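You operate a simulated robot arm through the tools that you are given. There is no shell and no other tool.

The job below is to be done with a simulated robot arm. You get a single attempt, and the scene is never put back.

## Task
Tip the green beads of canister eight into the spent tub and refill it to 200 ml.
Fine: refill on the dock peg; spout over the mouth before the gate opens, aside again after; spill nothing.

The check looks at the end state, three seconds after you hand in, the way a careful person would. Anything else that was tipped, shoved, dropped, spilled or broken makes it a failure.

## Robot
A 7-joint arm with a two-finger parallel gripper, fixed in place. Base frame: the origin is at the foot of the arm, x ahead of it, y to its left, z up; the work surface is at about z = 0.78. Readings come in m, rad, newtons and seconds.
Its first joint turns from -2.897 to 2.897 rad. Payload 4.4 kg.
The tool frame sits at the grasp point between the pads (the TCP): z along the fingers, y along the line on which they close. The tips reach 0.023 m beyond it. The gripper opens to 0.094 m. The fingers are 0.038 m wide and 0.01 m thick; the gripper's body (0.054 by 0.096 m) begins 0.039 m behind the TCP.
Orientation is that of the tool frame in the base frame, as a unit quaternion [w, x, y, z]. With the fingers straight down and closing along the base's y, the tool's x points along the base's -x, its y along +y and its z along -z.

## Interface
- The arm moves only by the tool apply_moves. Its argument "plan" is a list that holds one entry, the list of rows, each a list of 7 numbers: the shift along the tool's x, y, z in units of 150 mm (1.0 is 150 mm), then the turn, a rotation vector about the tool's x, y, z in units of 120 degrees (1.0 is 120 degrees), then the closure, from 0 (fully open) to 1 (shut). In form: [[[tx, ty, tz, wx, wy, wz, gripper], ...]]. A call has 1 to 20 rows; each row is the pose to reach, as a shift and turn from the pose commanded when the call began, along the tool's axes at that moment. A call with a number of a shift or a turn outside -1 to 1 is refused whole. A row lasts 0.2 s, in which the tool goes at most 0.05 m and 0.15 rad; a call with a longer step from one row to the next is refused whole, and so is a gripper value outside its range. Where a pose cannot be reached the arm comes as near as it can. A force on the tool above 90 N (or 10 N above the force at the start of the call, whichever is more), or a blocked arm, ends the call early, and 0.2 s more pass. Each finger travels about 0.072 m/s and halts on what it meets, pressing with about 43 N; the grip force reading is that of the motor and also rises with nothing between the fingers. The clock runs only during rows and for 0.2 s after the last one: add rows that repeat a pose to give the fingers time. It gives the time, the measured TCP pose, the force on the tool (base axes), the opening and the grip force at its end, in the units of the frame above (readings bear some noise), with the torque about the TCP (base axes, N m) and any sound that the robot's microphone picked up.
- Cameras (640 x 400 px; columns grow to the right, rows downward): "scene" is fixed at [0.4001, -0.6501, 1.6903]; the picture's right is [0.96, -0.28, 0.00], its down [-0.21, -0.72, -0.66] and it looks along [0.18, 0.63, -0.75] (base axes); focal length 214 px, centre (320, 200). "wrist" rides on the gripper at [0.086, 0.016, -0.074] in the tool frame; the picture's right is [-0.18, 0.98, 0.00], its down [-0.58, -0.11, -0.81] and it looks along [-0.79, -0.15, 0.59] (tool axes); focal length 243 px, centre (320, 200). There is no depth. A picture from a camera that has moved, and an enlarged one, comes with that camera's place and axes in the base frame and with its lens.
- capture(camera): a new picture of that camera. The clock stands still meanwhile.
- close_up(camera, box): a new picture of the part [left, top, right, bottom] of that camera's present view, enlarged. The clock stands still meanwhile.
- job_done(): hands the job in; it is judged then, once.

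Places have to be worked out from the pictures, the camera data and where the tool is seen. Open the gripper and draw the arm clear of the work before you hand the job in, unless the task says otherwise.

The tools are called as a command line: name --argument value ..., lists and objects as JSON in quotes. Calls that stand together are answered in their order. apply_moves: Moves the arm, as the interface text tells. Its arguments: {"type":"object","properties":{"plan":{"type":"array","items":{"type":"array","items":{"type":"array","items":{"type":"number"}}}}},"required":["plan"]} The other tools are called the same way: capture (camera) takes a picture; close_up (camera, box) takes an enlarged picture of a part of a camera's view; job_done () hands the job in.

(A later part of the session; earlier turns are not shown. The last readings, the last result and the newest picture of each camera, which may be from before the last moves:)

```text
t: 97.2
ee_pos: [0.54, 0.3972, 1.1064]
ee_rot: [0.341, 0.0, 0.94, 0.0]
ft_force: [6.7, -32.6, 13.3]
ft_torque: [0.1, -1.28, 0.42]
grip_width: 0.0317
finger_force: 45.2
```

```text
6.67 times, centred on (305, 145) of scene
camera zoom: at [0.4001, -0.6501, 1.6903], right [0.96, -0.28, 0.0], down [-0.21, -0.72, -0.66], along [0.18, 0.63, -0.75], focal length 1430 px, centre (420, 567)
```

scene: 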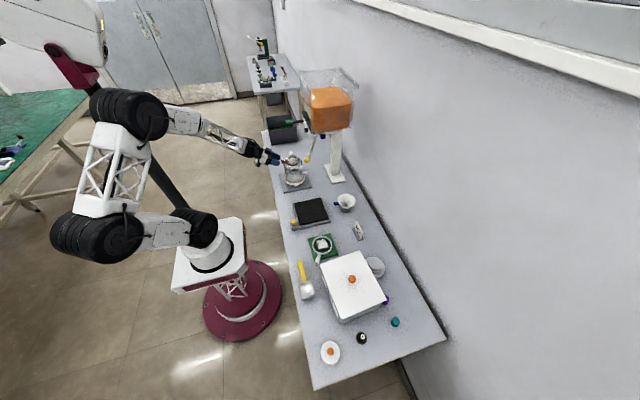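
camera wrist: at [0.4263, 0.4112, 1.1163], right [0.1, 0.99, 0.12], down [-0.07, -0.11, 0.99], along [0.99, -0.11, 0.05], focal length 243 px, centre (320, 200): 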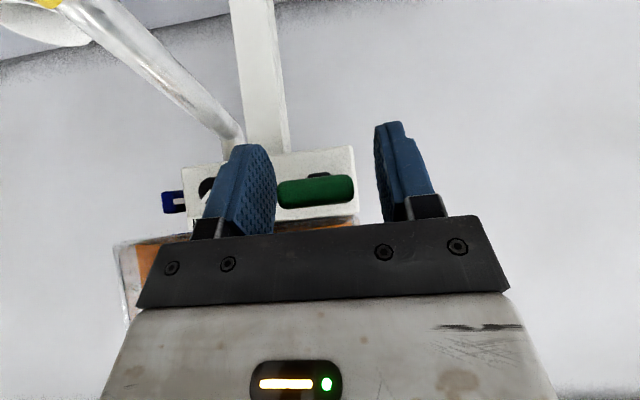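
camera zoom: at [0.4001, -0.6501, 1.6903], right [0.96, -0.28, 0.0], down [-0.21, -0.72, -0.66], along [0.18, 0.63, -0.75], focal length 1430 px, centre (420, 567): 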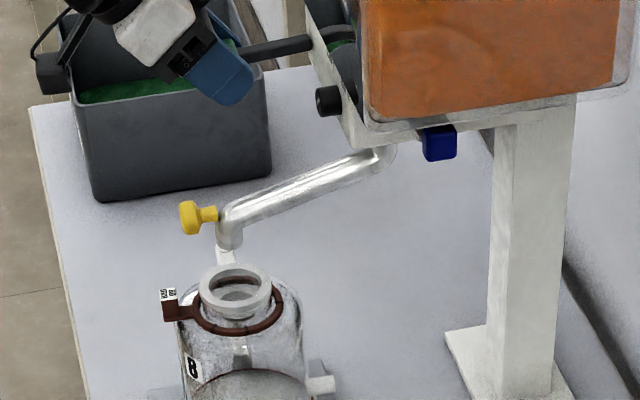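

The lever swings down with only friction (~13 N); still no flow. I continue down 8 mm and relieve the side force.

apply_moves --plan '[[[0.0171, -0.004, 0.0205, 0, 0, 0, 1], [0.0342, -0.008, 0.0409, 0, 0, 0, 1]]]'

close_up --camera "scene" --box '[285, 115, 325, 175]'

```text
t: 97.8
ee_pos: [0.5385, 0.3983, 1.0983]
ee_rot: [0.342, 0.0, 0.94, 0.0]
ft_force: [12.5, 1.5, 13.1]
ft_torque: [-0.01, -1.14, 0.19]
grip_width: 0.0319
finger_force: 44.5
```

```text
6.67 times, centred on (305, 145) of scene
camera zoom: at [0.4001, -0.6501, 1.6903], right [0.96, -0.28, 0.0], down [-0.21, -0.72, -0.66], along [0.18, 0.63, -0.75], focal length 1430 px, centre (420, 567)
```

zoom: 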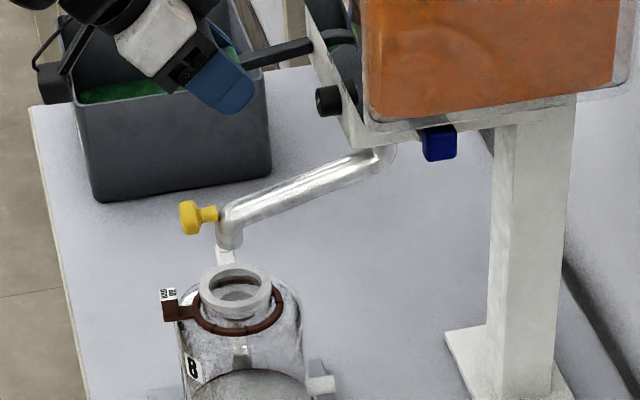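

Lever visibly inclined, still no stream. Another 6 mm down, following the arc.

apply_moves --plan '[[[0.009, 0, 0.0185, 0, 0, 0, 1], [0.018, 0, 0.0371, 0, 0, 0, 1]]]'

close_up --camera "scene" --box '[285, 115, 325, 175]'

```text
t: 98.4
ee_pos: [0.5392, 0.3967, 1.0909]
ee_rot: [0.341, 0.0, 0.94, 0.0]
ft_force: [-17.3, 18.0, 8.7]
ft_torque: [-0.03, -1.31, 0.14]
grip_width: 0.0317
finger_force: 45.3
```

```text
6.67 times, centred on (305, 145) of scene
camera zoom: at [0.4001, -0.6501, 1.6903], right [0.96, -0.28, 0.0], down [-0.21, -0.72, -0.66], along [0.18, 0.63, -0.75], focal length 1430 px, centre (420, 567)
```

zoom: 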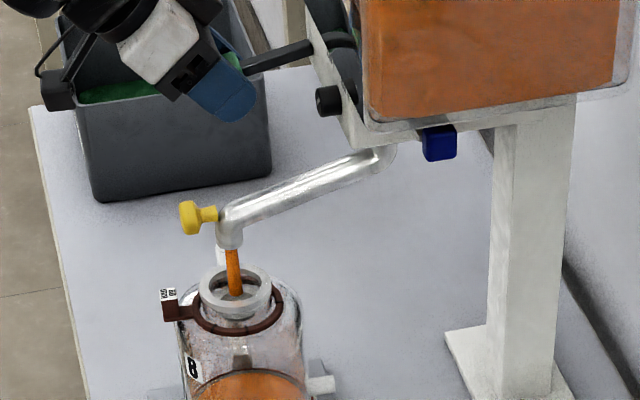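

Flow has started, cleanly into the mouth. The clock is stopped; I zoom on the canister to read the level.

close_up --camera "scene" --box '[283, 150, 318, 195]'

```text
8.89 times, centred on (300, 172) of scene
camera zoom: at [0.4001, -0.6501, 1.6903], right [0.96, -0.28, 0.0], down [-0.21, -0.72, -0.66], along [0.18, 0.63, -0.75], focal length 1906 px, centre (493, 444)
```

zoom: 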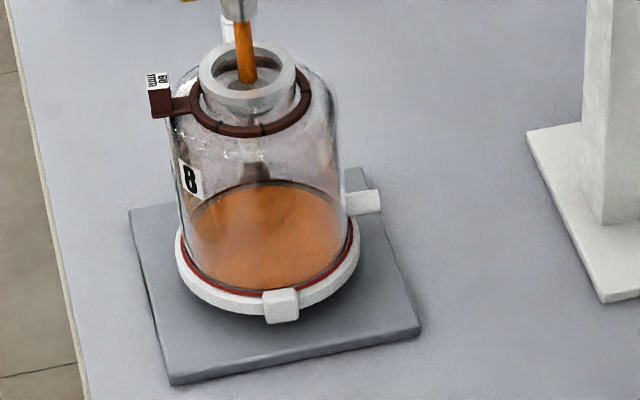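

So far only a thin layer. I hold one short row (0.4 s) to measure the flow rate.

apply_moves --plan '[[[0, 0, 0, 0, 0, 0, 1]]]'

close_up --camera "scene" --box '[283, 150, 318, 195]'

```text
t: 98.8
ee_pos: [0.5396, 0.3984, 1.0915]
ee_rot: [0.342, 0.0, 0.94, -0.001]
ft_force: [-24.4, 26.9, 6.7]
ft_torque: [-0.07, -1.08, 0.2]
grip_width: 0.0317
finger_force: 45.1
```

```text
8.89 times, centred on (300, 172) of scene
camera zoom: at [0.4001, -0.6501, 1.6903], right [0.96, -0.28, 0.0], down [-0.21, -0.72, -0.66], along [0.18, 0.63, -0.75], focal length 1906 px, centre (493, 444)
```

zoom: 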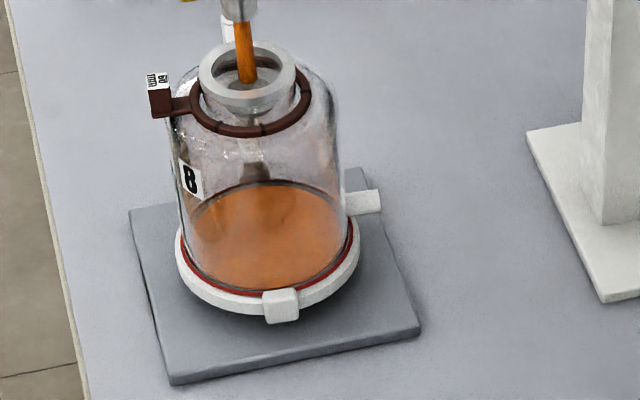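

The change is barely visible, so the flow is slow here. I hold 0.8 s more.

apply_moves --plan '[[[0, 0, 0, 0, 0, 0, 1], [0, 0, 0, 0, 0, 0, 1], [0, 0, 0, 0, 0, 0, 1]]]'

close_up --camera "scene" --box '[285, 160, 315, 190]'

```text
t: 99.6
ee_pos: [0.5401, 0.3962, 1.0916]
ee_rot: [0.342, -0.001, 0.94, 0.0]
ft_force: [-32.4, 41.5, -0.3]
ft_torque: [-0.18, -0.65, 0.38]
grip_width: 0.0316
finger_force: 45.0
```

```text
13.33 times, centred on (300, 175) of scene
camera zoom: at [0.4001, -0.6501, 1.6903], right [0.96, -0.28, 0.0], down [-0.21, -0.72, -0.66], along [0.18, 0.63, -0.75], focal length 2860 px, centre (587, 533)
```

zoom: 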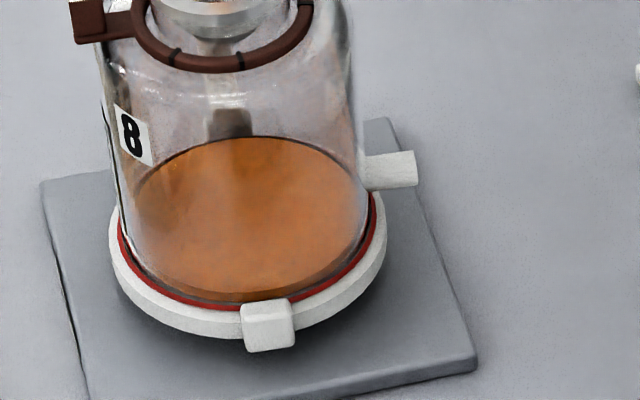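

Level is roughly 50 ml. Side forces are creeping up, so I relieve them slightly while holding another ~1 s of flow.

apply_moves --plan '[[[0.0051, 0.0087, -0.0043, 0, 0, 0, 1], [0.0051, 0.0087, -0.0043, 0, 0, 0, 1], [0.0051, 0.0087, -0.0043, 0, 0, 0, 1], [0.0051, 0.0087, -0.0043, 0, 0, 0, 1]]]'

close_up --camera "scene" --box '[285, 160, 315, 190]'

```text
t: 100.6
ee_pos: [0.5413, 0.3981, 1.0913]
ee_rot: [0.342, 0.001, 0.94, -0.001]
ft_force: [9.8, 7.9, -3.2]
ft_torque: [-0.15, 0.82, 0.28]
grip_width: 0.0316
finger_force: 45.5
```

```text
13.33 times, centred on (300, 175) of scene
camera zoom: at [0.4001, -0.6501, 1.6903], right [0.96, -0.28, 0.0], down [-0.21, -0.72, -0.66], along [0.18, 0.63, -0.75], focal length 2860 px, centre (587, 533)
```

zoom: 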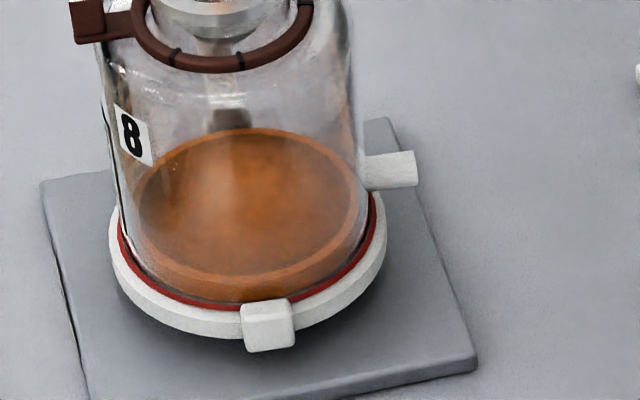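

Flow is about 45 ml/s; level now roughly 80–100 ml. I hold 0.4 s more, then swing the lever back up to close, and measure precisely.

apply_moves --plan '[[[0, 0, 0, 0, 0, 0, 1], [0, 0, 0, 0, 0, 0, 1], [-0.049, 0, -0.066, 0, 0, 0, 1], [-0.097, 0, -0.132, 0, 0, 0, 1], [-0.097, 0, -0.132, 0, 0, 0, 1]]]'

close_up --camera "scene" --box '[285, 160, 315, 190]'

close_up --camera "scene" --box '[285, 115, 325, 175]'

```text
t: 101.8
ee_pos: [0.5383, 0.3984, 1.1145]
ee_rot: [0.34, 0.0, 0.94, -0.001]
ft_force: [1.5, -16.2, -12.4]
ft_torque: [0.03, 1.27, 0.21]
grip_width: 0.0317
finger_force: 45.3
```

```text
13.33 times, centred on (300, 175) of scene
camera zoom: at [0.4001, -0.6501, 1.6903], right [0.96, -0.28, 0.0], down [-0.21, -0.72, -0.66], along [0.18, 0.63, -0.75], focal length 2860 px, centre (587, 533)
```

zoom: 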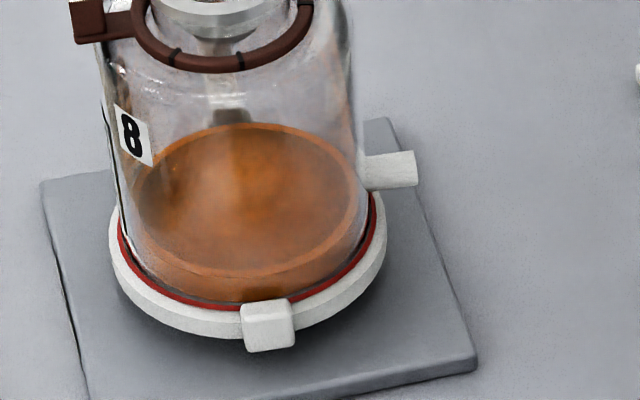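

```text
6.67 times, centred on (305, 145) of scene
camera zoom: at [0.4001, -0.6501, 1.6903], right [0.96, -0.28, 0.0], down [-0.21, -0.72, -0.66], along [0.18, 0.63, -0.75], focal length 1430 px, centre (420, 567)
```

zoom: 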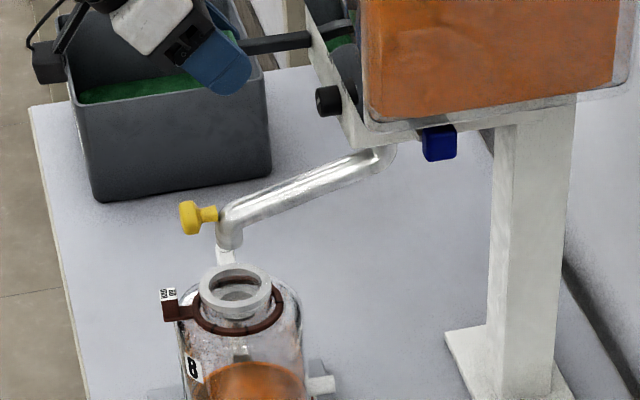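

Gate closed, stream stopped; estimated ~110–130 ml in. I release the lever and back off, then go down to read the scale squarely with the wrist camera.

apply_moves --plan '[[[0, 0, 0, 0, 0, 0, 0.8], [0, 0, 0, 0, 0, 0, 0.55], [0, 0, 0, 0, 0, 0, 0.415], [0, 0, 0, 0, 0, 0, 0.415]]]'

apply_moves --plan '[[[0, 0, -0.13, 0, 0, 0, 0.415], [0, 0, -0.27, 0, 0, 0, 0.415], [0, 0, -0.4, 0, 0, 0, 0.415], [0, 0, -0.533, 0, 0, 0, 0.415], [0.2, -0.1, -0.7, 0, 0, 0, 0.415], [0.4, -0.2, -0.85, 0, 0, 0, 0.415]]]'

capture --camera "wrist"

close_up --camera "scene" --box '[275, 105, 345, 185]'

```text
t: 102.8
ee_pos: [0.5377, 0.3985, 1.1162]
ee_rot: [0.341, 0.0, 0.94, 0.0]
ft_force: [-0.1, -0.5, 0.5]
ft_torque: [-0.03, 0.0, -0.01]
grip_width: 0.055
finger_force: 0.1
```

```text
t: 104.2
ee_pos: [0.4092, 0.3688, 1.176]
ee_rot: [0.341, 0.001, 0.94, -0.001]
ft_force: [0.2, -0.5, 0.5]
ft_torque: [0.0, -0.01, -0.01]
grip_width: 0.0547
finger_force: 0.1
```

```text
taken
camera wrist: at [0.296, 0.3861, 1.1752], right [0.14, 0.98, 0.12], down [-0.07, -0.11, 0.99], along [0.99, -0.15, 0.05], focal length 243 px, centre (320, 200)
```

wrist: 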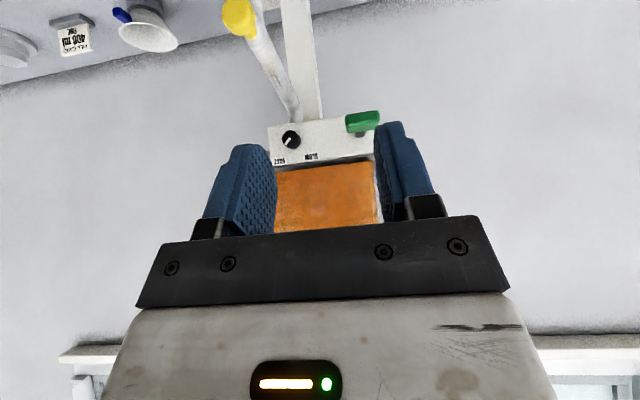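

```text
5.00 times, centred on (310, 145) of scene
camera zoom: at [0.4001, -0.6501, 1.6903], right [0.96, -0.28, 0.0], down [-0.21, -0.72, -0.66], along [0.18, 0.63, -0.75], focal length 1072 px, centre (370, 475)
```

zoom: 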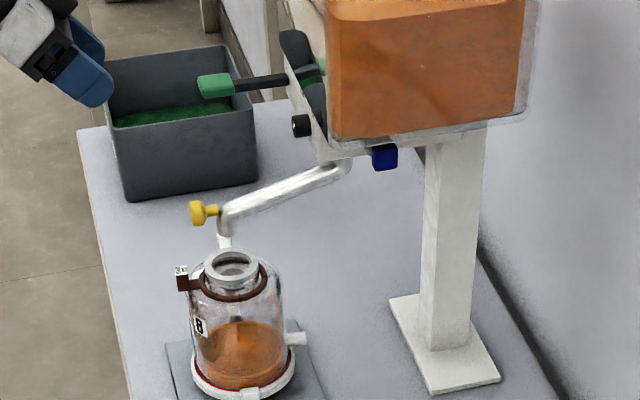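

Lever stays closed and nothing spilled. I descend in front of the canister to read the scale.

apply_moves --plan '[[[0.186, 0, 0.17, 0, 0, 0, 0.415], [0.371, 0, 0.341, 0, 0, 0, 0.415], [0.557, 0, 0.511, 0, 0, 0, 0.415], [0.743, 0, 0.681, 0, 0, 0, 0.415]]]'

apply_moves --plan '[[[0.15, 0, 0.18, 0, 0, 0, 0.415], [0.3, 0, 0.36, 0, 0, 0, 0.415], [0.45, 0, 0.54, 0, 0, 0, 0.415], [0.6, 0, 0.72, 0, 0, 0, 0.415]]]'

capture --camera "wrist"

```text
t: 105.2
ee_pos: [0.3901, 0.3684, 1.0248]
ee_rot: [0.341, 0.001, 0.94, -0.001]
ft_force: [-0.7, -0.2, -0.1]
ft_torque: [-0.01, -0.05, 0.02]
grip_width: 0.0548
finger_force: 0.0
```

```text
t: 106.2
ee_pos: [0.3899, 0.3677, 0.8842]
ee_rot: [0.342, 0.0, 0.94, 0.0]
ft_force: [0.7, 0.1, -0.3]
ft_torque: [0.01, -0.01, 0.02]
grip_width: 0.055
finger_force: 0.1
```

```text
taken
camera wrist: at [0.2772, 0.3852, 0.8853], right [0.14, 0.98, 0.12], down [-0.07, -0.11, 0.99], along [0.99, -0.15, 0.05], focal length 243 px, centre (320, 200)
```

wrist: 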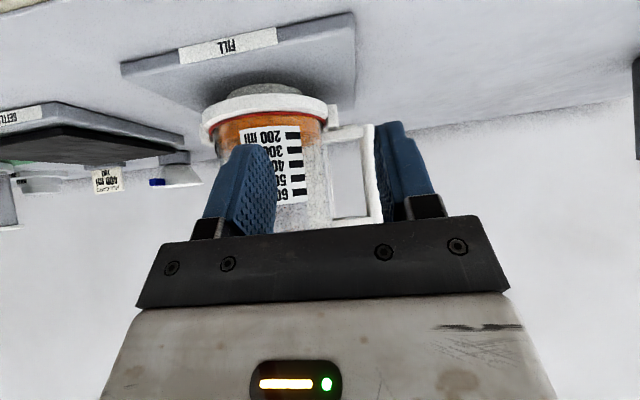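

close_up --camera "wrist" --box '[195, 80, 345, 180]'

close_up --camera "wrist" --box '[235, 110, 345, 180]'

```text
4.00 times, centred on (270, 130) of wrist
camera zoom: at [0.2772, 0.3852, 0.8853], right [0.14, 0.98, 0.12], down [-0.07, -0.11, 0.99], along [0.99, -0.15, 0.05], focal length 970 px, centre (520, 480)
```

zoom: 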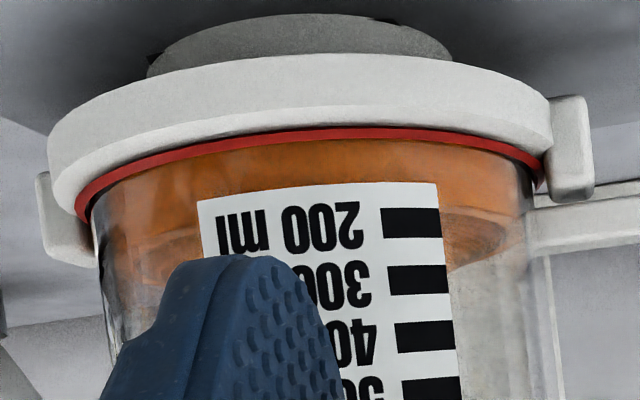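

```text
5.71 times, centred on (290, 145) of wrist
camera zoom: at [0.2772, 0.3852, 0.8853], right [0.14, 0.98, 0.12], down [-0.07, -0.11, 0.99], along [0.99, -0.15, 0.05], focal length 1386 px, centre (491, 514)
```

zoom: 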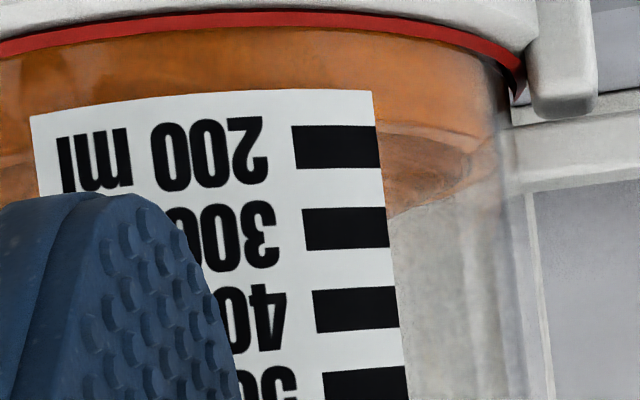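

I'm looking from above the surface; for a parallax-free reading I lower the camera to level height and shift so the label sits between the fingers.

apply_moves --plan '[[[0, -0.133, 0, 0, 0, 0, 0.2], [0.071, -0.267, 0.085, 0, 0, 0, 0], [0.142, -0.267, 0.17, 0, 0, 0, 0], [0.2, -0.267, 0.239, 0, 0, 0, 0]]]'

capture --camera "wrist"

close_up --camera "wrist" --box '[240, 80, 390, 190]'

```text
t: 107.2
ee_pos: [0.3911, 0.3293, 0.8388]
ee_rot: [0.341, 0.001, 0.94, -0.001]
ft_force: [0.2, 0.0, 0.3]
ft_torque: [0.0, -0.02, -0.02]
grip_width: 0.0938
finger_force: 0.1
```

```text
taken
camera wrist: at [0.2775, 0.3455, 0.8389], right [0.14, 0.98, 0.12], down [-0.07, -0.11, 0.99], along [0.99, -0.15, 0.05], focal length 243 px, centre (320, 200)
```

wrist: 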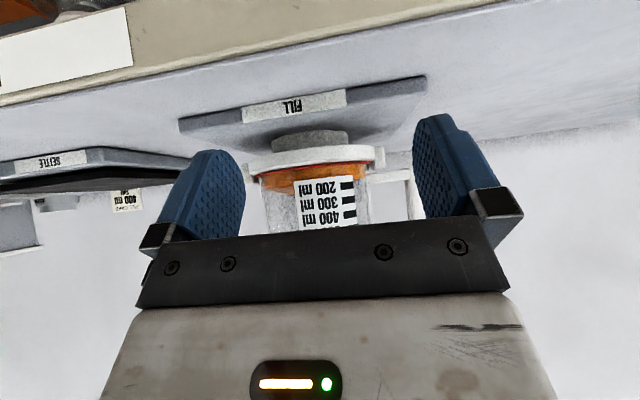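

```text
3.64 times, centred on (315, 135) of wrist
camera zoom: at [0.2775, 0.3455, 0.8389], right [0.14, 0.98, 0.12], down [-0.07, -0.11, 0.99], along [0.99, -0.15, 0.05], focal length 882 px, centre (338, 436)
```

zoom: 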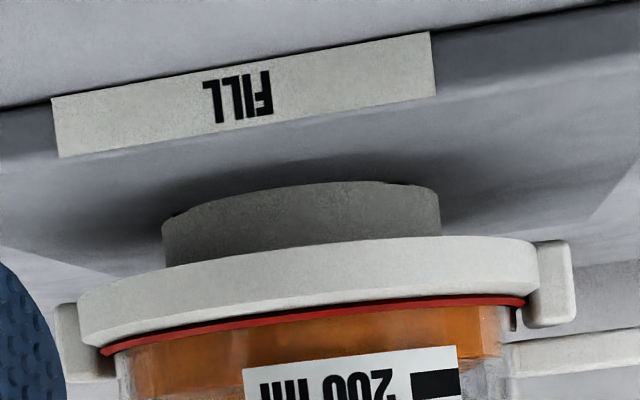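

close_up --camera "wrist" --box '[250, 150, 380, 230]'

close_up --camera "wrist" --box '[320, 160, 375, 205]'

```text
4.92 times, centred on (315, 190) of wrist
camera zoom: at [0.2775, 0.3455, 0.8389], right [0.14, 0.98, 0.12], down [-0.07, -0.11, 0.99], along [0.99, -0.15, 0.05], focal length 1194 px, centre (345, 249)
```

zoom: 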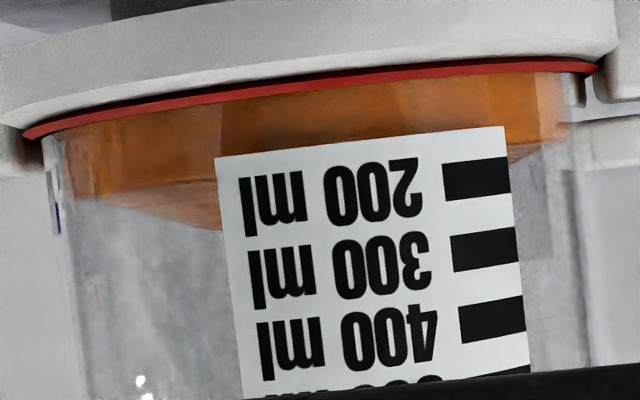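

```text
8.89 times, centred on (348, 182) of wrist
camera zoom: at [0.2775, 0.3455, 0.8389], right [0.14, 0.98, 0.12], down [-0.07, -0.11, 0.99], along [0.99, -0.15, 0.05], focal length 2157 px, centre (76, 356)
```

zoom: 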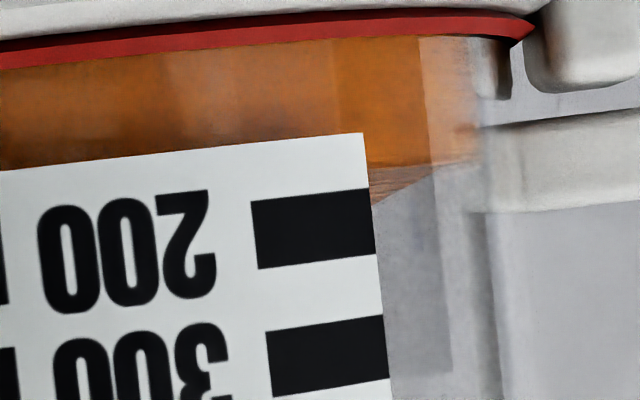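

At level height the reading is clear: surface is ~0.42 of a division below the 200 mark → about 158 ml (flow rate ≈47 ml/s). I need ~42 ml more, so I go back up to the lever.

apply_moves --plan '[[[-0.16, 0, -0.192, 0, 0, 0, 0], [-0.32, 0, -0.383, 0, 0, 0, 0], [-0.48, 0, -0.575, 0, 0, 0, 0], [-0.641, 0, -0.767, 0, 0, 0, 0.2]]]'

apply_moves --plan '[[[-0.16, 0.11, -0.192, 0, 0, 0, 0.415], [-0.32, 0.22, -0.383, 0, 0, 0, 0.415], [-0.48, 0.33, -0.575, 0, 0, 0, 0.415], [-0.641, 0.447, -0.767, 0, 0, 0, 0.415]]]'

```text
t: 108.2
ee_pos: [0.3904, 0.3302, 0.9871]
ee_rot: [0.341, -0.001, 0.94, -0.001]
ft_force: [0.2, 0.6, -0.4]
ft_torque: [-0.02, 0.05, 0.01]
grip_width: 0.0748
finger_force: 0.0
```

```text
t: 109.2
ee_pos: [0.3911, 0.3956, 1.137]
ee_rot: [0.341, 0.0, 0.94, -0.001]
ft_force: [-0.6, -0.1, 0.0]
ft_torque: [-0.03, 0.02, 0.01]
grip_width: 0.0549
finger_force: 0.0
```

Now to the pre-grasp pose in front of the green grip, then approach.

apply_moves --plan '[[[-0.166, 0.005, 0.05, 0, 0, 0, 0.415], [-0.333, 0.01, 0.1, 0, 0, 0, 0.415], [-0.499, 0.014, 0.149, 0, 0, 0, 0.415], [-0.665, 0.019, 0.199, 0, 0, 0, 0.415], [-0.665, 0.019, 0.199, 0, 0, 0, 0.415]]]'

capture --camera "wrist"

```text
t: 110.4
ee_pos: [0.4858, 0.3981, 1.1788]
ee_rot: [0.341, 0.0, 0.94, -0.001]
ft_force: [0.2, 0.5, 0.4]
ft_torque: [0.0, 0.03, -0.01]
grip_width: 0.055
finger_force: 0.1
```

```text
taken
camera wrist: at [0.3728, 0.4153, 1.1801], right [0.14, 0.98, 0.12], down [-0.07, -0.11, 0.99], along [0.99, -0.15, 0.05], focal length 243 px, centre (320, 200)
```

wrist: 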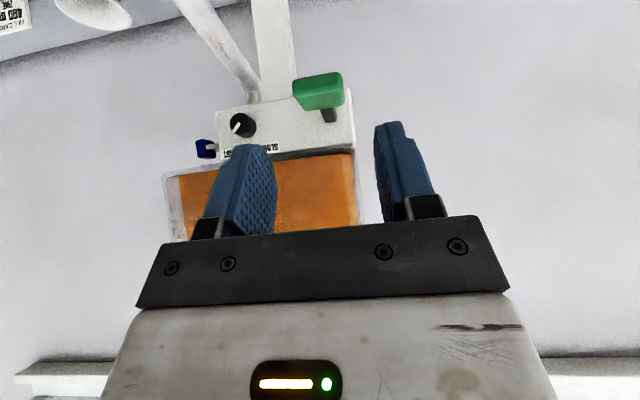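

Aligned as before. I approach and close on the green grip.

apply_moves --plan '[[[0, 0, 0.12, 0, 0, 0, 0.415], [0, 0, 0.24, 0, 0, 0, 0.415], [0, 0, 0.36, 0, 0, 0, 0.415], [0, 0, 0.46, 0, 0, 0, 0.415], [0, 0, 0.533, 0, 0, 0, 0.415], [0, 0, 0.533, 0, 0, 0, 0.6], [0, 0, 0.533, 0, 0, 0, 0.8], [0, 0, 0.533, 0, 0, 0, 1.0], [0, 0, 0.533, 0, 0, 0, 1.0]]]'

close_up --camera "scene" --box '[285, 160, 315, 190]'

```text
t: 112.4
ee_pos: [0.537, 0.3985, 1.1191]
ee_rot: [0.341, 0.001, 0.94, 0.0]
ft_force: [8.6, -17.0, 1.2]
ft_torque: [0.06, -0.14, 0.55]
grip_width: 0.0315
finger_force: 45.0
```

```text
13.33 times, centred on (300, 175) of scene
camera zoom: at [0.4001, -0.6501, 1.6903], right [0.96, -0.28, 0.0], down [-0.21, -0.72, -0.66], along [0.18, 0.63, -0.75], focal length 2860 px, centre (587, 533)
```

zoom: 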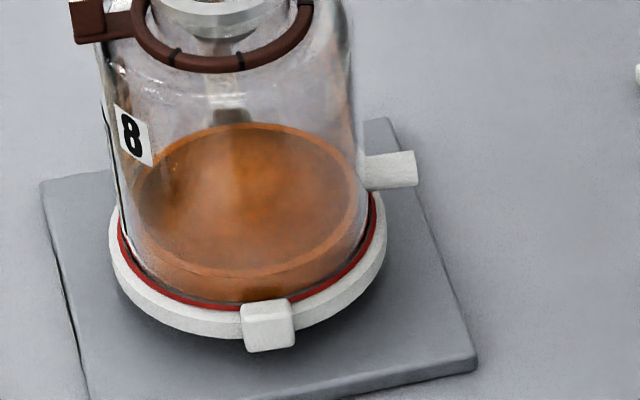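

Gripped, level unchanged. I open for a timed pulse (two hold rows, ≈0.65 s ≈ 30 ml) and close again in the same call.

apply_moves --plan '[[[0.049, 0, 0.066, 0, 0, 0, 1], [0.097, 0, 0.132, 0, 0, 0, 1], [0.097, 0, 0.132, 0, 0, 0, 1], [0.097, 0, 0.132, 0, 0, 0, 1], [0.049, 0, 0.066, 0, 0, 0, 1], [0, 0, 0, 0, 0, 0, 1], [0, 0, 0, 0, 0, 0, 1]]]'

close_up --camera "scene" --box '[285, 160, 315, 190]'

close_up --camera "scene" --box '[285, 115, 325, 175]'

```text
t: 114.0
ee_pos: [0.5367, 0.3968, 1.1155]
ee_rot: [0.341, 0.001, 0.94, -0.001]
ft_force: [-4.3, -7.6, -12.6]
ft_torque: [0.06, 1.31, 0.13]
grip_width: 0.0316
finger_force: 45.6
```

```text
13.33 times, centred on (300, 175) of scene
camera zoom: at [0.4001, -0.6501, 1.6903], right [0.96, -0.28, 0.0], down [-0.21, -0.72, -0.66], along [0.18, 0.63, -0.75], focal length 2860 px, centre (587, 533)
```

zoom: 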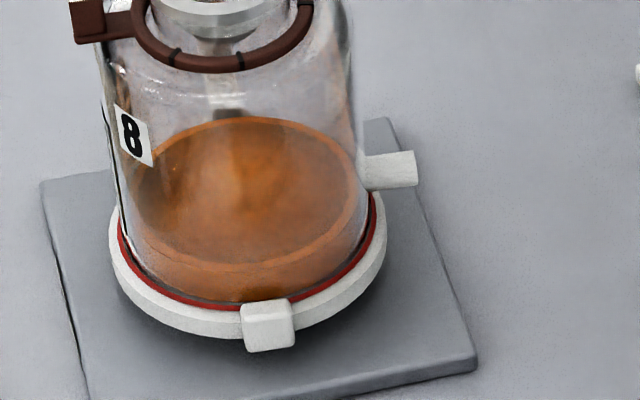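

```text
6.67 times, centred on (305, 145) of scene
camera zoom: at [0.4001, -0.6501, 1.6903], right [0.96, -0.28, 0.0], down [-0.21, -0.72, -0.66], along [0.18, 0.63, -0.75], focal length 1430 px, centre (420, 567)
```

zoom: 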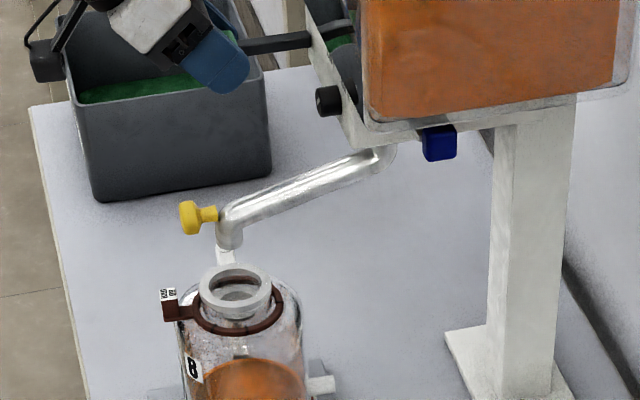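

About 30 ml were added as predicted (≈188 ml). Before topping up I verify with the wrist camera: release, back off and go down again.

apply_moves --plan '[[[0, 0, 0, 0, 0, 0, 0.8], [0, 0, 0, 0, 0, 0, 0.55], [0, 0, 0, 0, 0, 0, 0.415], [0, 0, -0.13, 0, 0, 0, 0.415], [0, 0, -0.27, 0, 0, 0, 0.415], [0, 0, -0.4, 0, 0, 0, 0.415], [0, 0, -0.533, 0, 0, 0, 0.415], [0.2, -0.15, -0.7, 0, 0, 0, 0.415], [0.45, -0.3, -0.9, 0, 0, 0, 0.2], [0.5, -0.45, -0.95, 0, 0, 0, 0]]]'

apply_moves --plan '[[[0.175, 0, 0.18, 0, 0, 0, 0], [0.35, 0, 0.36, 0, 0, 0, 0], [0.525, 0, 0.54, 0, 0, 0, 0], [0.7, 0, 0.72, 0, 0, 0, 0]]]'

```text
refused: row 9 steps farther than a row can; nothing moved
```

```text
t: 114.8
ee_pos: [0.5344, 0.405, 1.0449]
ee_rot: [0.36, 0.006, 0.933, 0.016]
ft_force: [-29.8, -3.9, 20.6]
ft_torque: [-0.07, -0.67, -0.48]
grip_width: 0.0939
finger_force: 0.1
stopped in row 4: the force on the tool passed its limit at 542 N (the readings are from after the stop); the commanded pose is now the measured one
```

My first call was refused (step too long) and the second one therefore ran from the lever position — it pushed downward and hit something. The clock is stopped; I check the state immediately.

close_up --camera "scene" --box '[275, 100, 345, 185]'

capture --camera "wrist"

close_up --camera "scene" --box '[285, 160, 315, 190]'

```text
4.71 times, centred on (310, 142) of scene
camera zoom: at [0.4001, -0.6501, 1.6903], right [0.96, -0.28, 0.0], down [-0.21, -0.72, -0.66], along [0.18, 0.63, -0.75], focal length 1009 px, centre (367, 471)
```

zoom: 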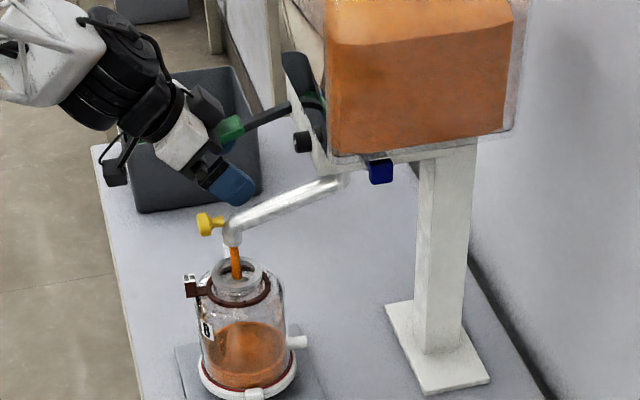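

```text
taken
camera wrist: at [0.4214, 0.4213, 1.0415], right [0.14, 0.98, 0.16], down [-0.11, -0.14, 0.98], along [0.98, -0.15, 0.09], focal length 243 px, centre (320, 200)
```

wrist: 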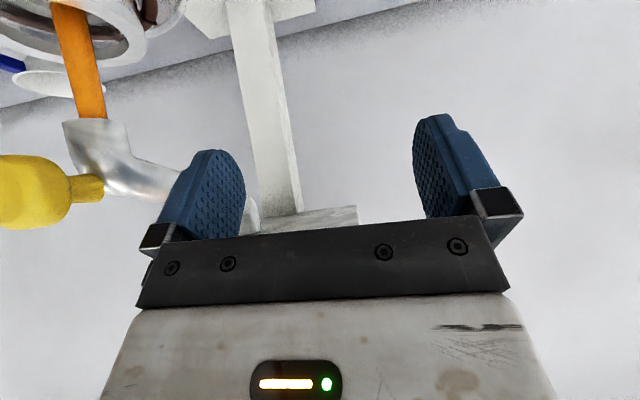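

```text
13.33 times, centred on (300, 175) of scene
camera zoom: at [0.4001, -0.6501, 1.6903], right [0.96, -0.28, 0.0], down [-0.21, -0.72, -0.66], along [0.18, 0.63, -0.75], focal length 2860 px, centre (587, 533)
```

zoom: 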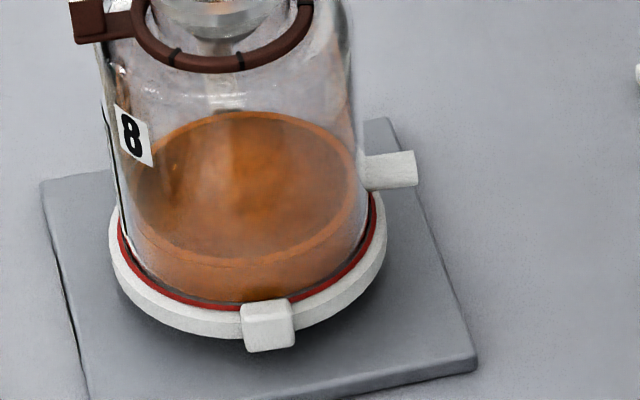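

The gate is open and still flowing (~218 ml now); the handle sits between the open fingers up near the palm. Fastest way to shut: move up to the grip height while pressing one finger sideways on the grip as it closes, and lift it to the closed position right away.

apply_moves --plan '[[[-0.2155, 0.103, -0.178, 0, 0, 0, 1], [-0.321, 0.109, -0.344, 0, 0, 0, 1], [-0.321, 0.109, -0.344, 0, 0, 0, 1]]]'

close_up --camera "scene" --box '[275, 100, 345, 185]'

capture --camera "wrist"

```text
t: 115.6
ee_pos: [0.5364, 0.4101, 1.1028]
ee_rot: [0.355, 0.008, 0.935, 0.007]
ft_force: [1.4, -86.6, 0.9]
ft_torque: [1.04, -0.32, 0.86]
grip_width: 0.0548
finger_force: 43.6
stopped in row 3: the force on the tool passed its limit at 90 N (the readings are from after the stop); the commanded pose is now the measured one
```

```text
4.71 times, centred on (310, 142) of scene
camera zoom: at [0.4001, -0.6501, 1.6903], right [0.96, -0.28, 0.0], down [-0.21, -0.72, -0.66], along [0.18, 0.63, -0.75], focal length 1009 px, centre (367, 471)
```

zoom: 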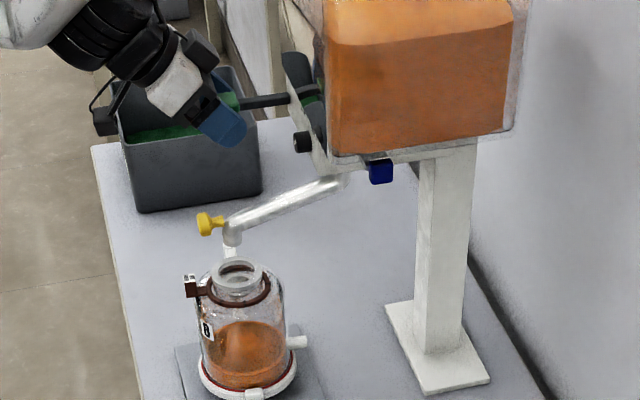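

```text
taken
camera wrist: at [0.4234, 0.4283, 1.1018], right [0.15, 0.98, 0.14], down [-0.1, -0.13, 0.99], along [0.98, -0.16, 0.08], focal length 243 px, centre (320, 200)
```

wrist: 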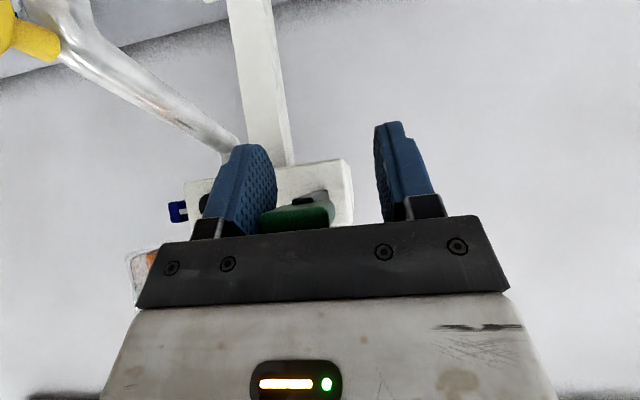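

The stream has stopped – the lever is back up. I check the level now.

close_up --camera "scene" --box '[285, 160, 315, 190]'

close_up --camera "scene" --box '[285, 105, 325, 165]'

```text
13.33 times, centred on (300, 175) of scene
camera zoom: at [0.4001, -0.6501, 1.6903], right [0.96, -0.28, 0.0], down [-0.21, -0.72, -0.66], along [0.18, 0.63, -0.75], focal length 2860 px, centre (587, 533)
```

zoom: 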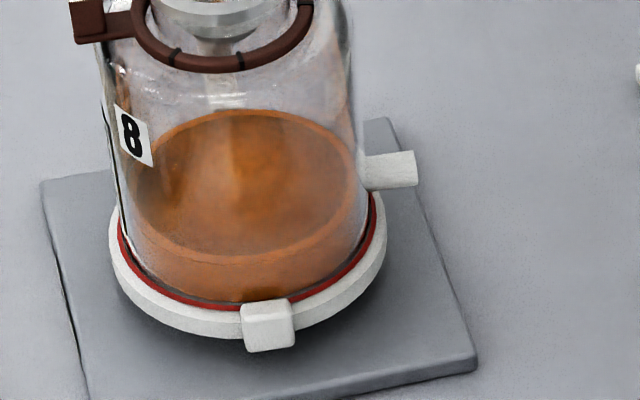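

```text
6.67 times, centred on (305, 135) of scene
camera zoom: at [0.4001, -0.6501, 1.6903], right [0.96, -0.28, 0.0], down [-0.21, -0.72, -0.66], along [0.18, 0.63, -0.75], focal length 1430 px, centre (420, 633)
```

zoom: 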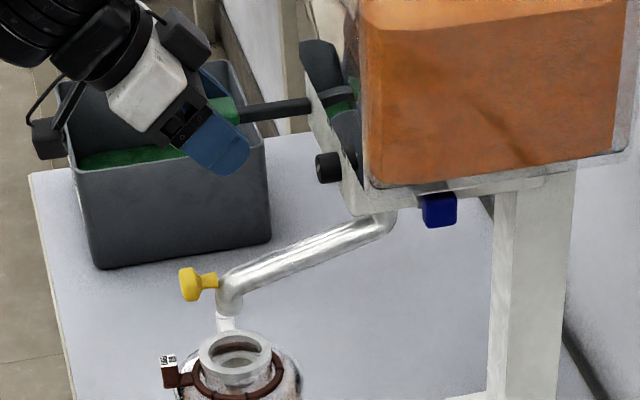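

Level is now about 226 ml — overfilled by roughly 26 ml because of my slip. The lever is back at its closed height. First I gently release it: open and shift slightly off the pressing finger.

apply_moves --plan '[[[0, -0.02, 0, 0, 0, 0, 0.3], [0, -0.03, 0, 0, 0, 0, 0.1], [0, -0.03, 0, 0, 0, 0, 0.1]]]'

capture --camera "wrist"

close_up --camera "scene" --box '[285, 105, 325, 165]'

```text
t: 116.4
ee_pos: [0.5359, 0.4094, 1.1051]
ee_rot: [0.355, 0.007, 0.935, 0.008]
ft_force: [-1.2, 0.3, 0.5]
ft_torque: [-0.02, 0.05, 0.0]
grip_width: 0.0845
finger_force: 0.0
```

```text
taken
camera wrist: at [0.4229, 0.4272, 1.103], right [0.14, 0.98, 0.14], down [-0.1, -0.13, 0.99], along [0.98, -0.16, 0.08], focal length 243 px, centre (320, 200)
```

wrist: 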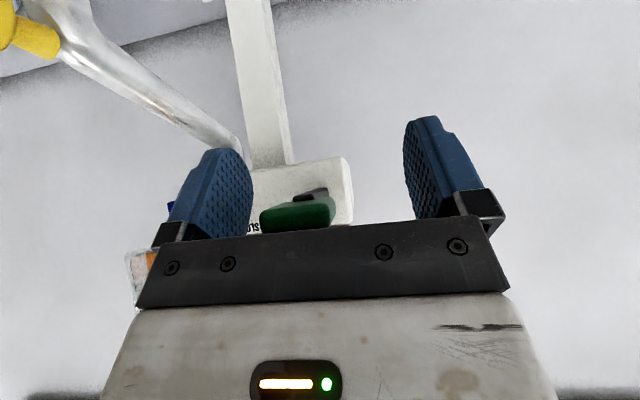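

```text
6.67 times, centred on (305, 135) of scene
camera zoom: at [0.4001, -0.6501, 1.6903], right [0.96, -0.28, 0.0], down [-0.21, -0.72, -0.66], along [0.18, 0.63, -0.75], focal length 1430 px, centre (420, 633)
```

zoom: 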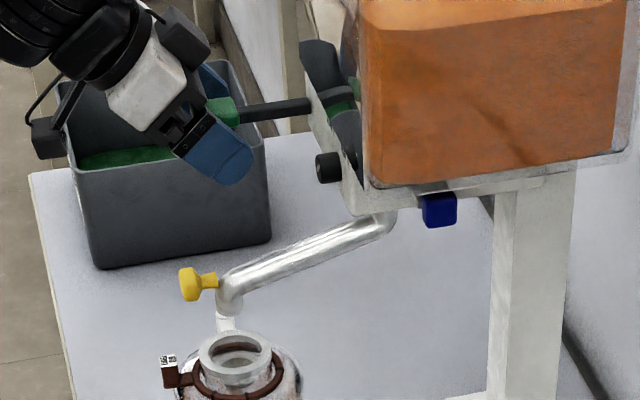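

Free of the lever, no dribble. I retreat along the finger axis, clear of the lever.

apply_moves --plan '[[[0, 0, -0.15, 0, 0, 0, 0.1], [0, 0, -0.3, 0, 0, 0, 0.1], [0, 0, -0.45, 0, 0, 0, 0.1], [0, 0, -0.6, 0, 0, 0, 0.1], [0, 0, -0.7, 0, 0, 0, 0.1]]]'

close_up --camera "scene" --box '[275, 95, 345, 190]'

capture --camera "wrist"

```text
t: 117.6
ee_pos: [0.4661, 0.4085, 1.1839]
ee_rot: [0.355, 0.006, 0.935, 0.01]
ft_force: [-0.4, -0.4, -0.4]
ft_torque: [0.0, -0.02, 0.03]
grip_width: 0.0844
finger_force: 0.1
```

```text
4.21 times, centred on (310, 142) of scene
camera zoom: at [0.4001, -0.6501, 1.6903], right [0.96, -0.28, 0.0], down [-0.21, -0.72, -0.66], along [0.18, 0.63, -0.75], focal length 903 px, centre (362, 442)
```

zoom: 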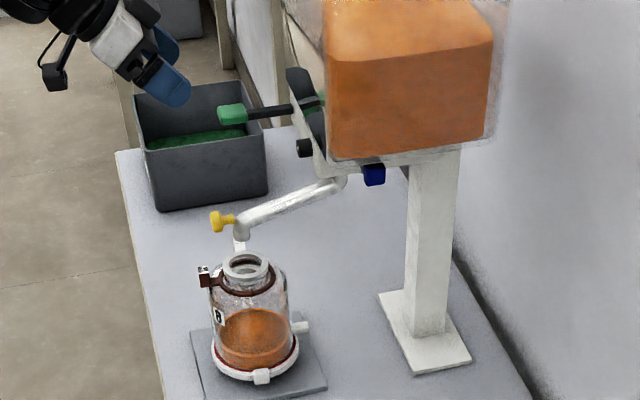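

```text
taken
camera wrist: at [0.3534, 0.4258, 1.1812], right [0.14, 0.98, 0.14], down [-0.1, -0.13, 0.99], along [0.98, -0.16, 0.08], focal length 243 px, centre (320, 200)
```

wrist: 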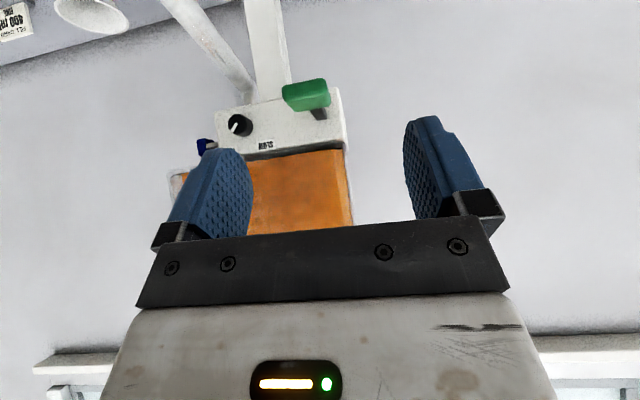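

Everything is intact; gate closed. I go down in front again to read the actual level — one step at a time this time. First back and sideways at this height.

apply_moves --plan '[[[0.0925, -0.13, -0.086, 0, 0, 0, 0], [0.185, -0.261, -0.172, 0, 0, 0, 0], [0.2775, -0.391, -0.258, 0, 0, 0, 0], [0.37, -0.522, -0.344, 0, 0, 0, 0]]]'

```text
t: 118.6
ee_pos: [0.3897, 0.3304, 1.1825]
ee_rot: [0.354, 0.006, 0.935, 0.01]
ft_force: [-0.2, -0.5, 0.0]
ft_torque: [0.0, -0.01, -0.01]
grip_width: 0.0936
finger_force: 0.1
```

Now descend 17 cm.

apply_moves --plan '[[[0.188, -0.006, 0.212, 0, 0, 0, 0], [0.376, -0.013, 0.424, 0, 0, 0, 0], [0.564, -0.02, 0.636, 0, 0, 0, 0], [0.752, -0.026, 0.848, 0, 0, 0, 0]]]'

```text
t: 119.6
ee_pos: [0.3895, 0.3297, 1.0128]
ee_rot: [0.356, 0.006, 0.935, 0.009]
ft_force: [-0.7, -0.1, -0.1]
ft_torque: [-0.02, -0.04, 0.0]
grip_width: 0.0939
finger_force: 0.0
```

And another 17 cm to level height.

apply_moves --plan '[[[0.188, -0.006, 0.212, 0, 0, 0, 0], [0.376, -0.013, 0.424, 0, 0, 0, 0], [0.564, -0.02, 0.636, 0, 0, 0, 0], [0.752, -0.026, 0.848, 0, 0, 0, 0]]]'

capture --camera "wrist"

close_up --camera "wrist" --box '[250, 150, 380, 230]'

close_up --camera "wrist" --box '[320, 160, 375, 205]'

```text
t: 120.6
ee_pos: [0.3899, 0.3296, 0.8426]
ee_rot: [0.354, 0.007, 0.935, 0.01]
ft_force: [0.4, -0.3, 0.5]
ft_torque: [0.02, 0.02, 0.0]
grip_width: 0.0942
finger_force: 0.1
```

```text
taken
camera wrist: at [0.2767, 0.3479, 0.8412], right [0.14, 0.98, 0.14], down [-0.1, -0.13, 0.99], along [0.98, -0.16, 0.08], focal length 243 px, centre (320, 200)
```

wrist: 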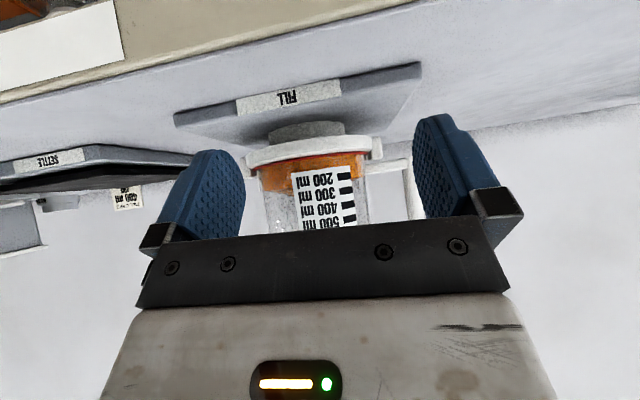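

```text
4.92 times, centred on (315, 190) of wrist
camera zoom: at [0.2767, 0.3479, 0.8412], right [0.14, 0.98, 0.14], down [-0.1, -0.13, 0.99], along [0.98, -0.16, 0.08], focal length 1194 px, centre (345, 249)
```

zoom: 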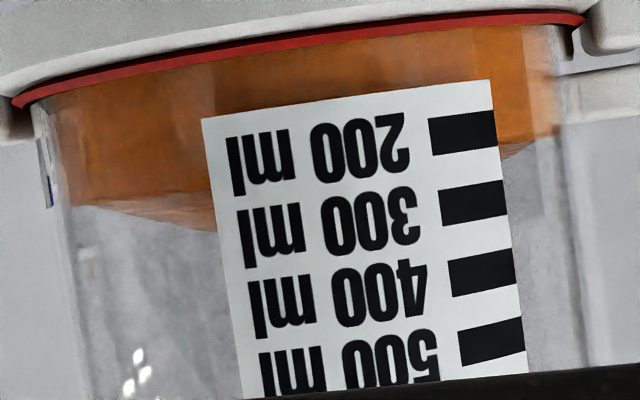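

```text
8.89 times, centred on (348, 182) of wrist
camera zoom: at [0.2767, 0.3479, 0.8412], right [0.14, 0.98, 0.14], down [-0.1, -0.13, 0.99], along [0.98, -0.16, 0.08], focal length 2157 px, centre (76, 356)
```

zoom: 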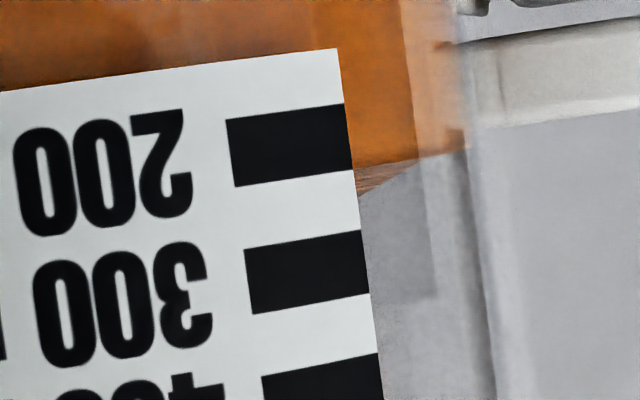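

Measured level: ~224 ml (a quarter division above the 200 mark). I'll correct this by tipping the small excess into the spent tub. First the spout must go aside. I rise again.

apply_moves --plan '[[[-0.188, 0.006, -0.212, 0, 0, 0, 0], [-0.376, 0.013, -0.424, 0, 0, 0, 0], [-0.564, 0.02, -0.636, 0, 0, 0, 0], [-0.752, 0.026, -0.848, 0, 0, 0, 0]]]'

```text
t: 121.6
ee_pos: [0.3893, 0.332, 1.0132]
ee_rot: [0.355, 0.006, 0.935, 0.009]
ft_force: [-0.2, 0.5, -0.8]
ft_torque: [-0.04, 0.0, 0.03]
grip_width: 0.0938
finger_force: 0.0
```

Up further while turning the tool to vertical.

apply_moves --plan '[[[-0.115, 0.004, -0.13, 0, 0.0692, 0, 0.36], [-0.23, 0.008, -0.26, 0, 0.1384, 0, 0.36], [-0.345, 0.012, -0.389, 0, 0.2076, 0, 0.36], [-0.46, 0.016, -0.519, 0, 0.2768, 0, 0.36], [-0.575, 0.02, -0.649, 0, 0.346, 0, 0.36]]]'

capture --camera "wrist"

```text
t: 122.8
ee_pos: [0.39, 0.3299, 1.1429]
ee_rot: [-0.001, 0.003, 1.0, 0.011]
ft_force: [-1.1, -0.2, -0.6]
ft_torque: [-0.01, -0.02, 0.0]
grip_width: 0.0601
finger_force: 0.1
```

```text
taken
camera wrist: at [0.304, 0.3465, 1.2173], right [0.19, 0.98, 0.02], down [0.58, -0.13, 0.8], along [0.79, -0.14, -0.6], focal length 243 px, centre (320, 200)
```

wrist: 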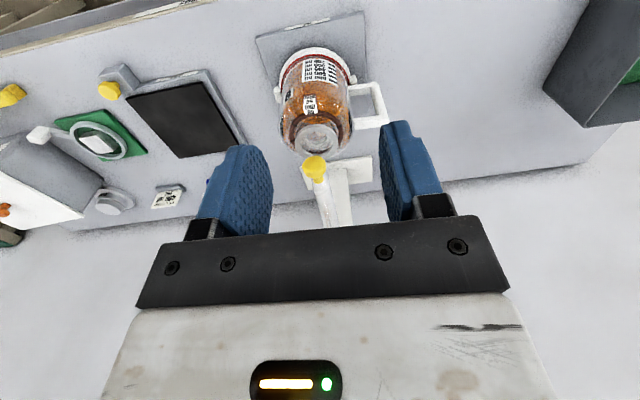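

I move above the yellow knob (0.487, 0.3075), matching the spout's direction.

apply_moves --plan '[[[-0.162, -0.037, 0.02, 0.0026, 0, -0.005, 0.36], [-0.325, -0.074, 0.04, 0.0052, 0, -0.01, 0.36], [-0.487, -0.11, 0.06, 0.0079, 0, -0.016, 0.36], [-0.649, -0.147, 0.083, 0.0105, 0, -0.021, 0.36], [-0.649, -0.147, 0.083, 0.0105, 0, -0.021, 0.36]]]'

capture --camera "wrist"

```text
t: 124.0
ee_pos: [0.4878, 0.3077, 1.1314]
ee_rot: [0.0, -0.019, 1.0, -0.001]
ft_force: [0.4, 0.3, -0.4]
ft_torque: [-0.04, 0.0, -0.01]
grip_width: 0.06
finger_force: 0.1
```

```text
taken
camera wrist: at [0.4014, 0.322, 1.2044], right [0.15, 0.99, 0.0], down [0.58, -0.09, 0.81], along [0.8, -0.12, -0.59], focal length 243 px, centre (320, 200)
```

wrist: 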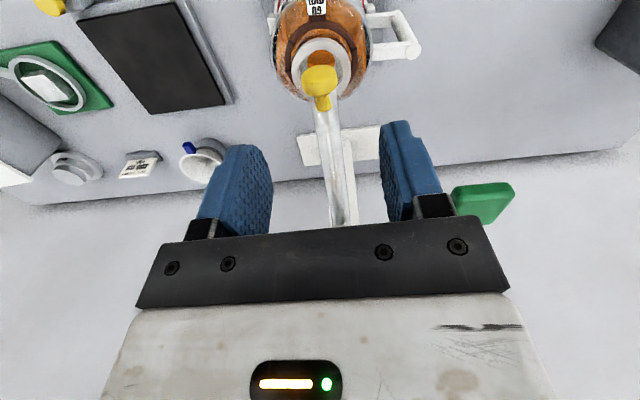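

The knob is exactly centred below. I descend 10 cm around it.

apply_moves --plan '[[[0, 0, 0.17, 0, 0, 0, 0.36], [0, 0, 0.34, 0, 0, 0, 0.36], [0, 0, 0.5, 0, 0, 0, 0.36], [0, 0, 0.62, 0, 0, 0, 0.36], [0, 0, 0.667, 0, 0, 0, 0.36], [0, 0, 0.667, 0, 0, 0, 0.36]]]'

capture --camera "wrist"

```text
t: 125.4
ee_pos: [0.4875, 0.3096, 1.0316]
ee_rot: [0.001, -0.019, 1.0, 0.001]
ft_force: [-0.8, 0.1, 0.2]
ft_torque: [-0.03, 0.01, -0.01]
grip_width: 0.06
finger_force: 0.0
```

```text
taken
camera wrist: at [0.4013, 0.3223, 1.105], right [0.15, 0.99, 0.0], down [0.58, -0.09, 0.81], along [0.8, -0.12, -0.59], focal length 243 px, centre (320, 200)
```

wrist: 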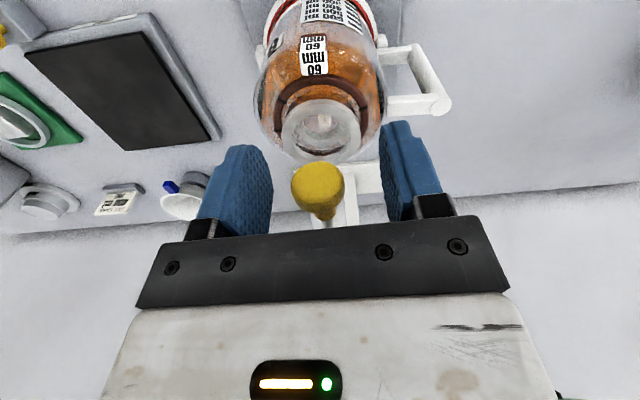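

Centred; I close on the knob.

apply_moves --plan '[[[0, 0, 0, 0, 0, 0, 0.6], [0, 0, 0, 0, 0, 0, 0.8], [0, 0, 0, 0, 0, 0, 1.0], [0, 0, 0, 0, 0, 0, 1.0]]]'

```text
t: 126.4
ee_pos: [0.4873, 0.3088, 1.0315]
ee_rot: [0.001, -0.018, 1.0, 0.0]
ft_force: [-0.8, -6.9, 0.5]
ft_torque: [0.01, 0.02, -1.16]
grip_width: 0.0258
finger_force: 45.4
```

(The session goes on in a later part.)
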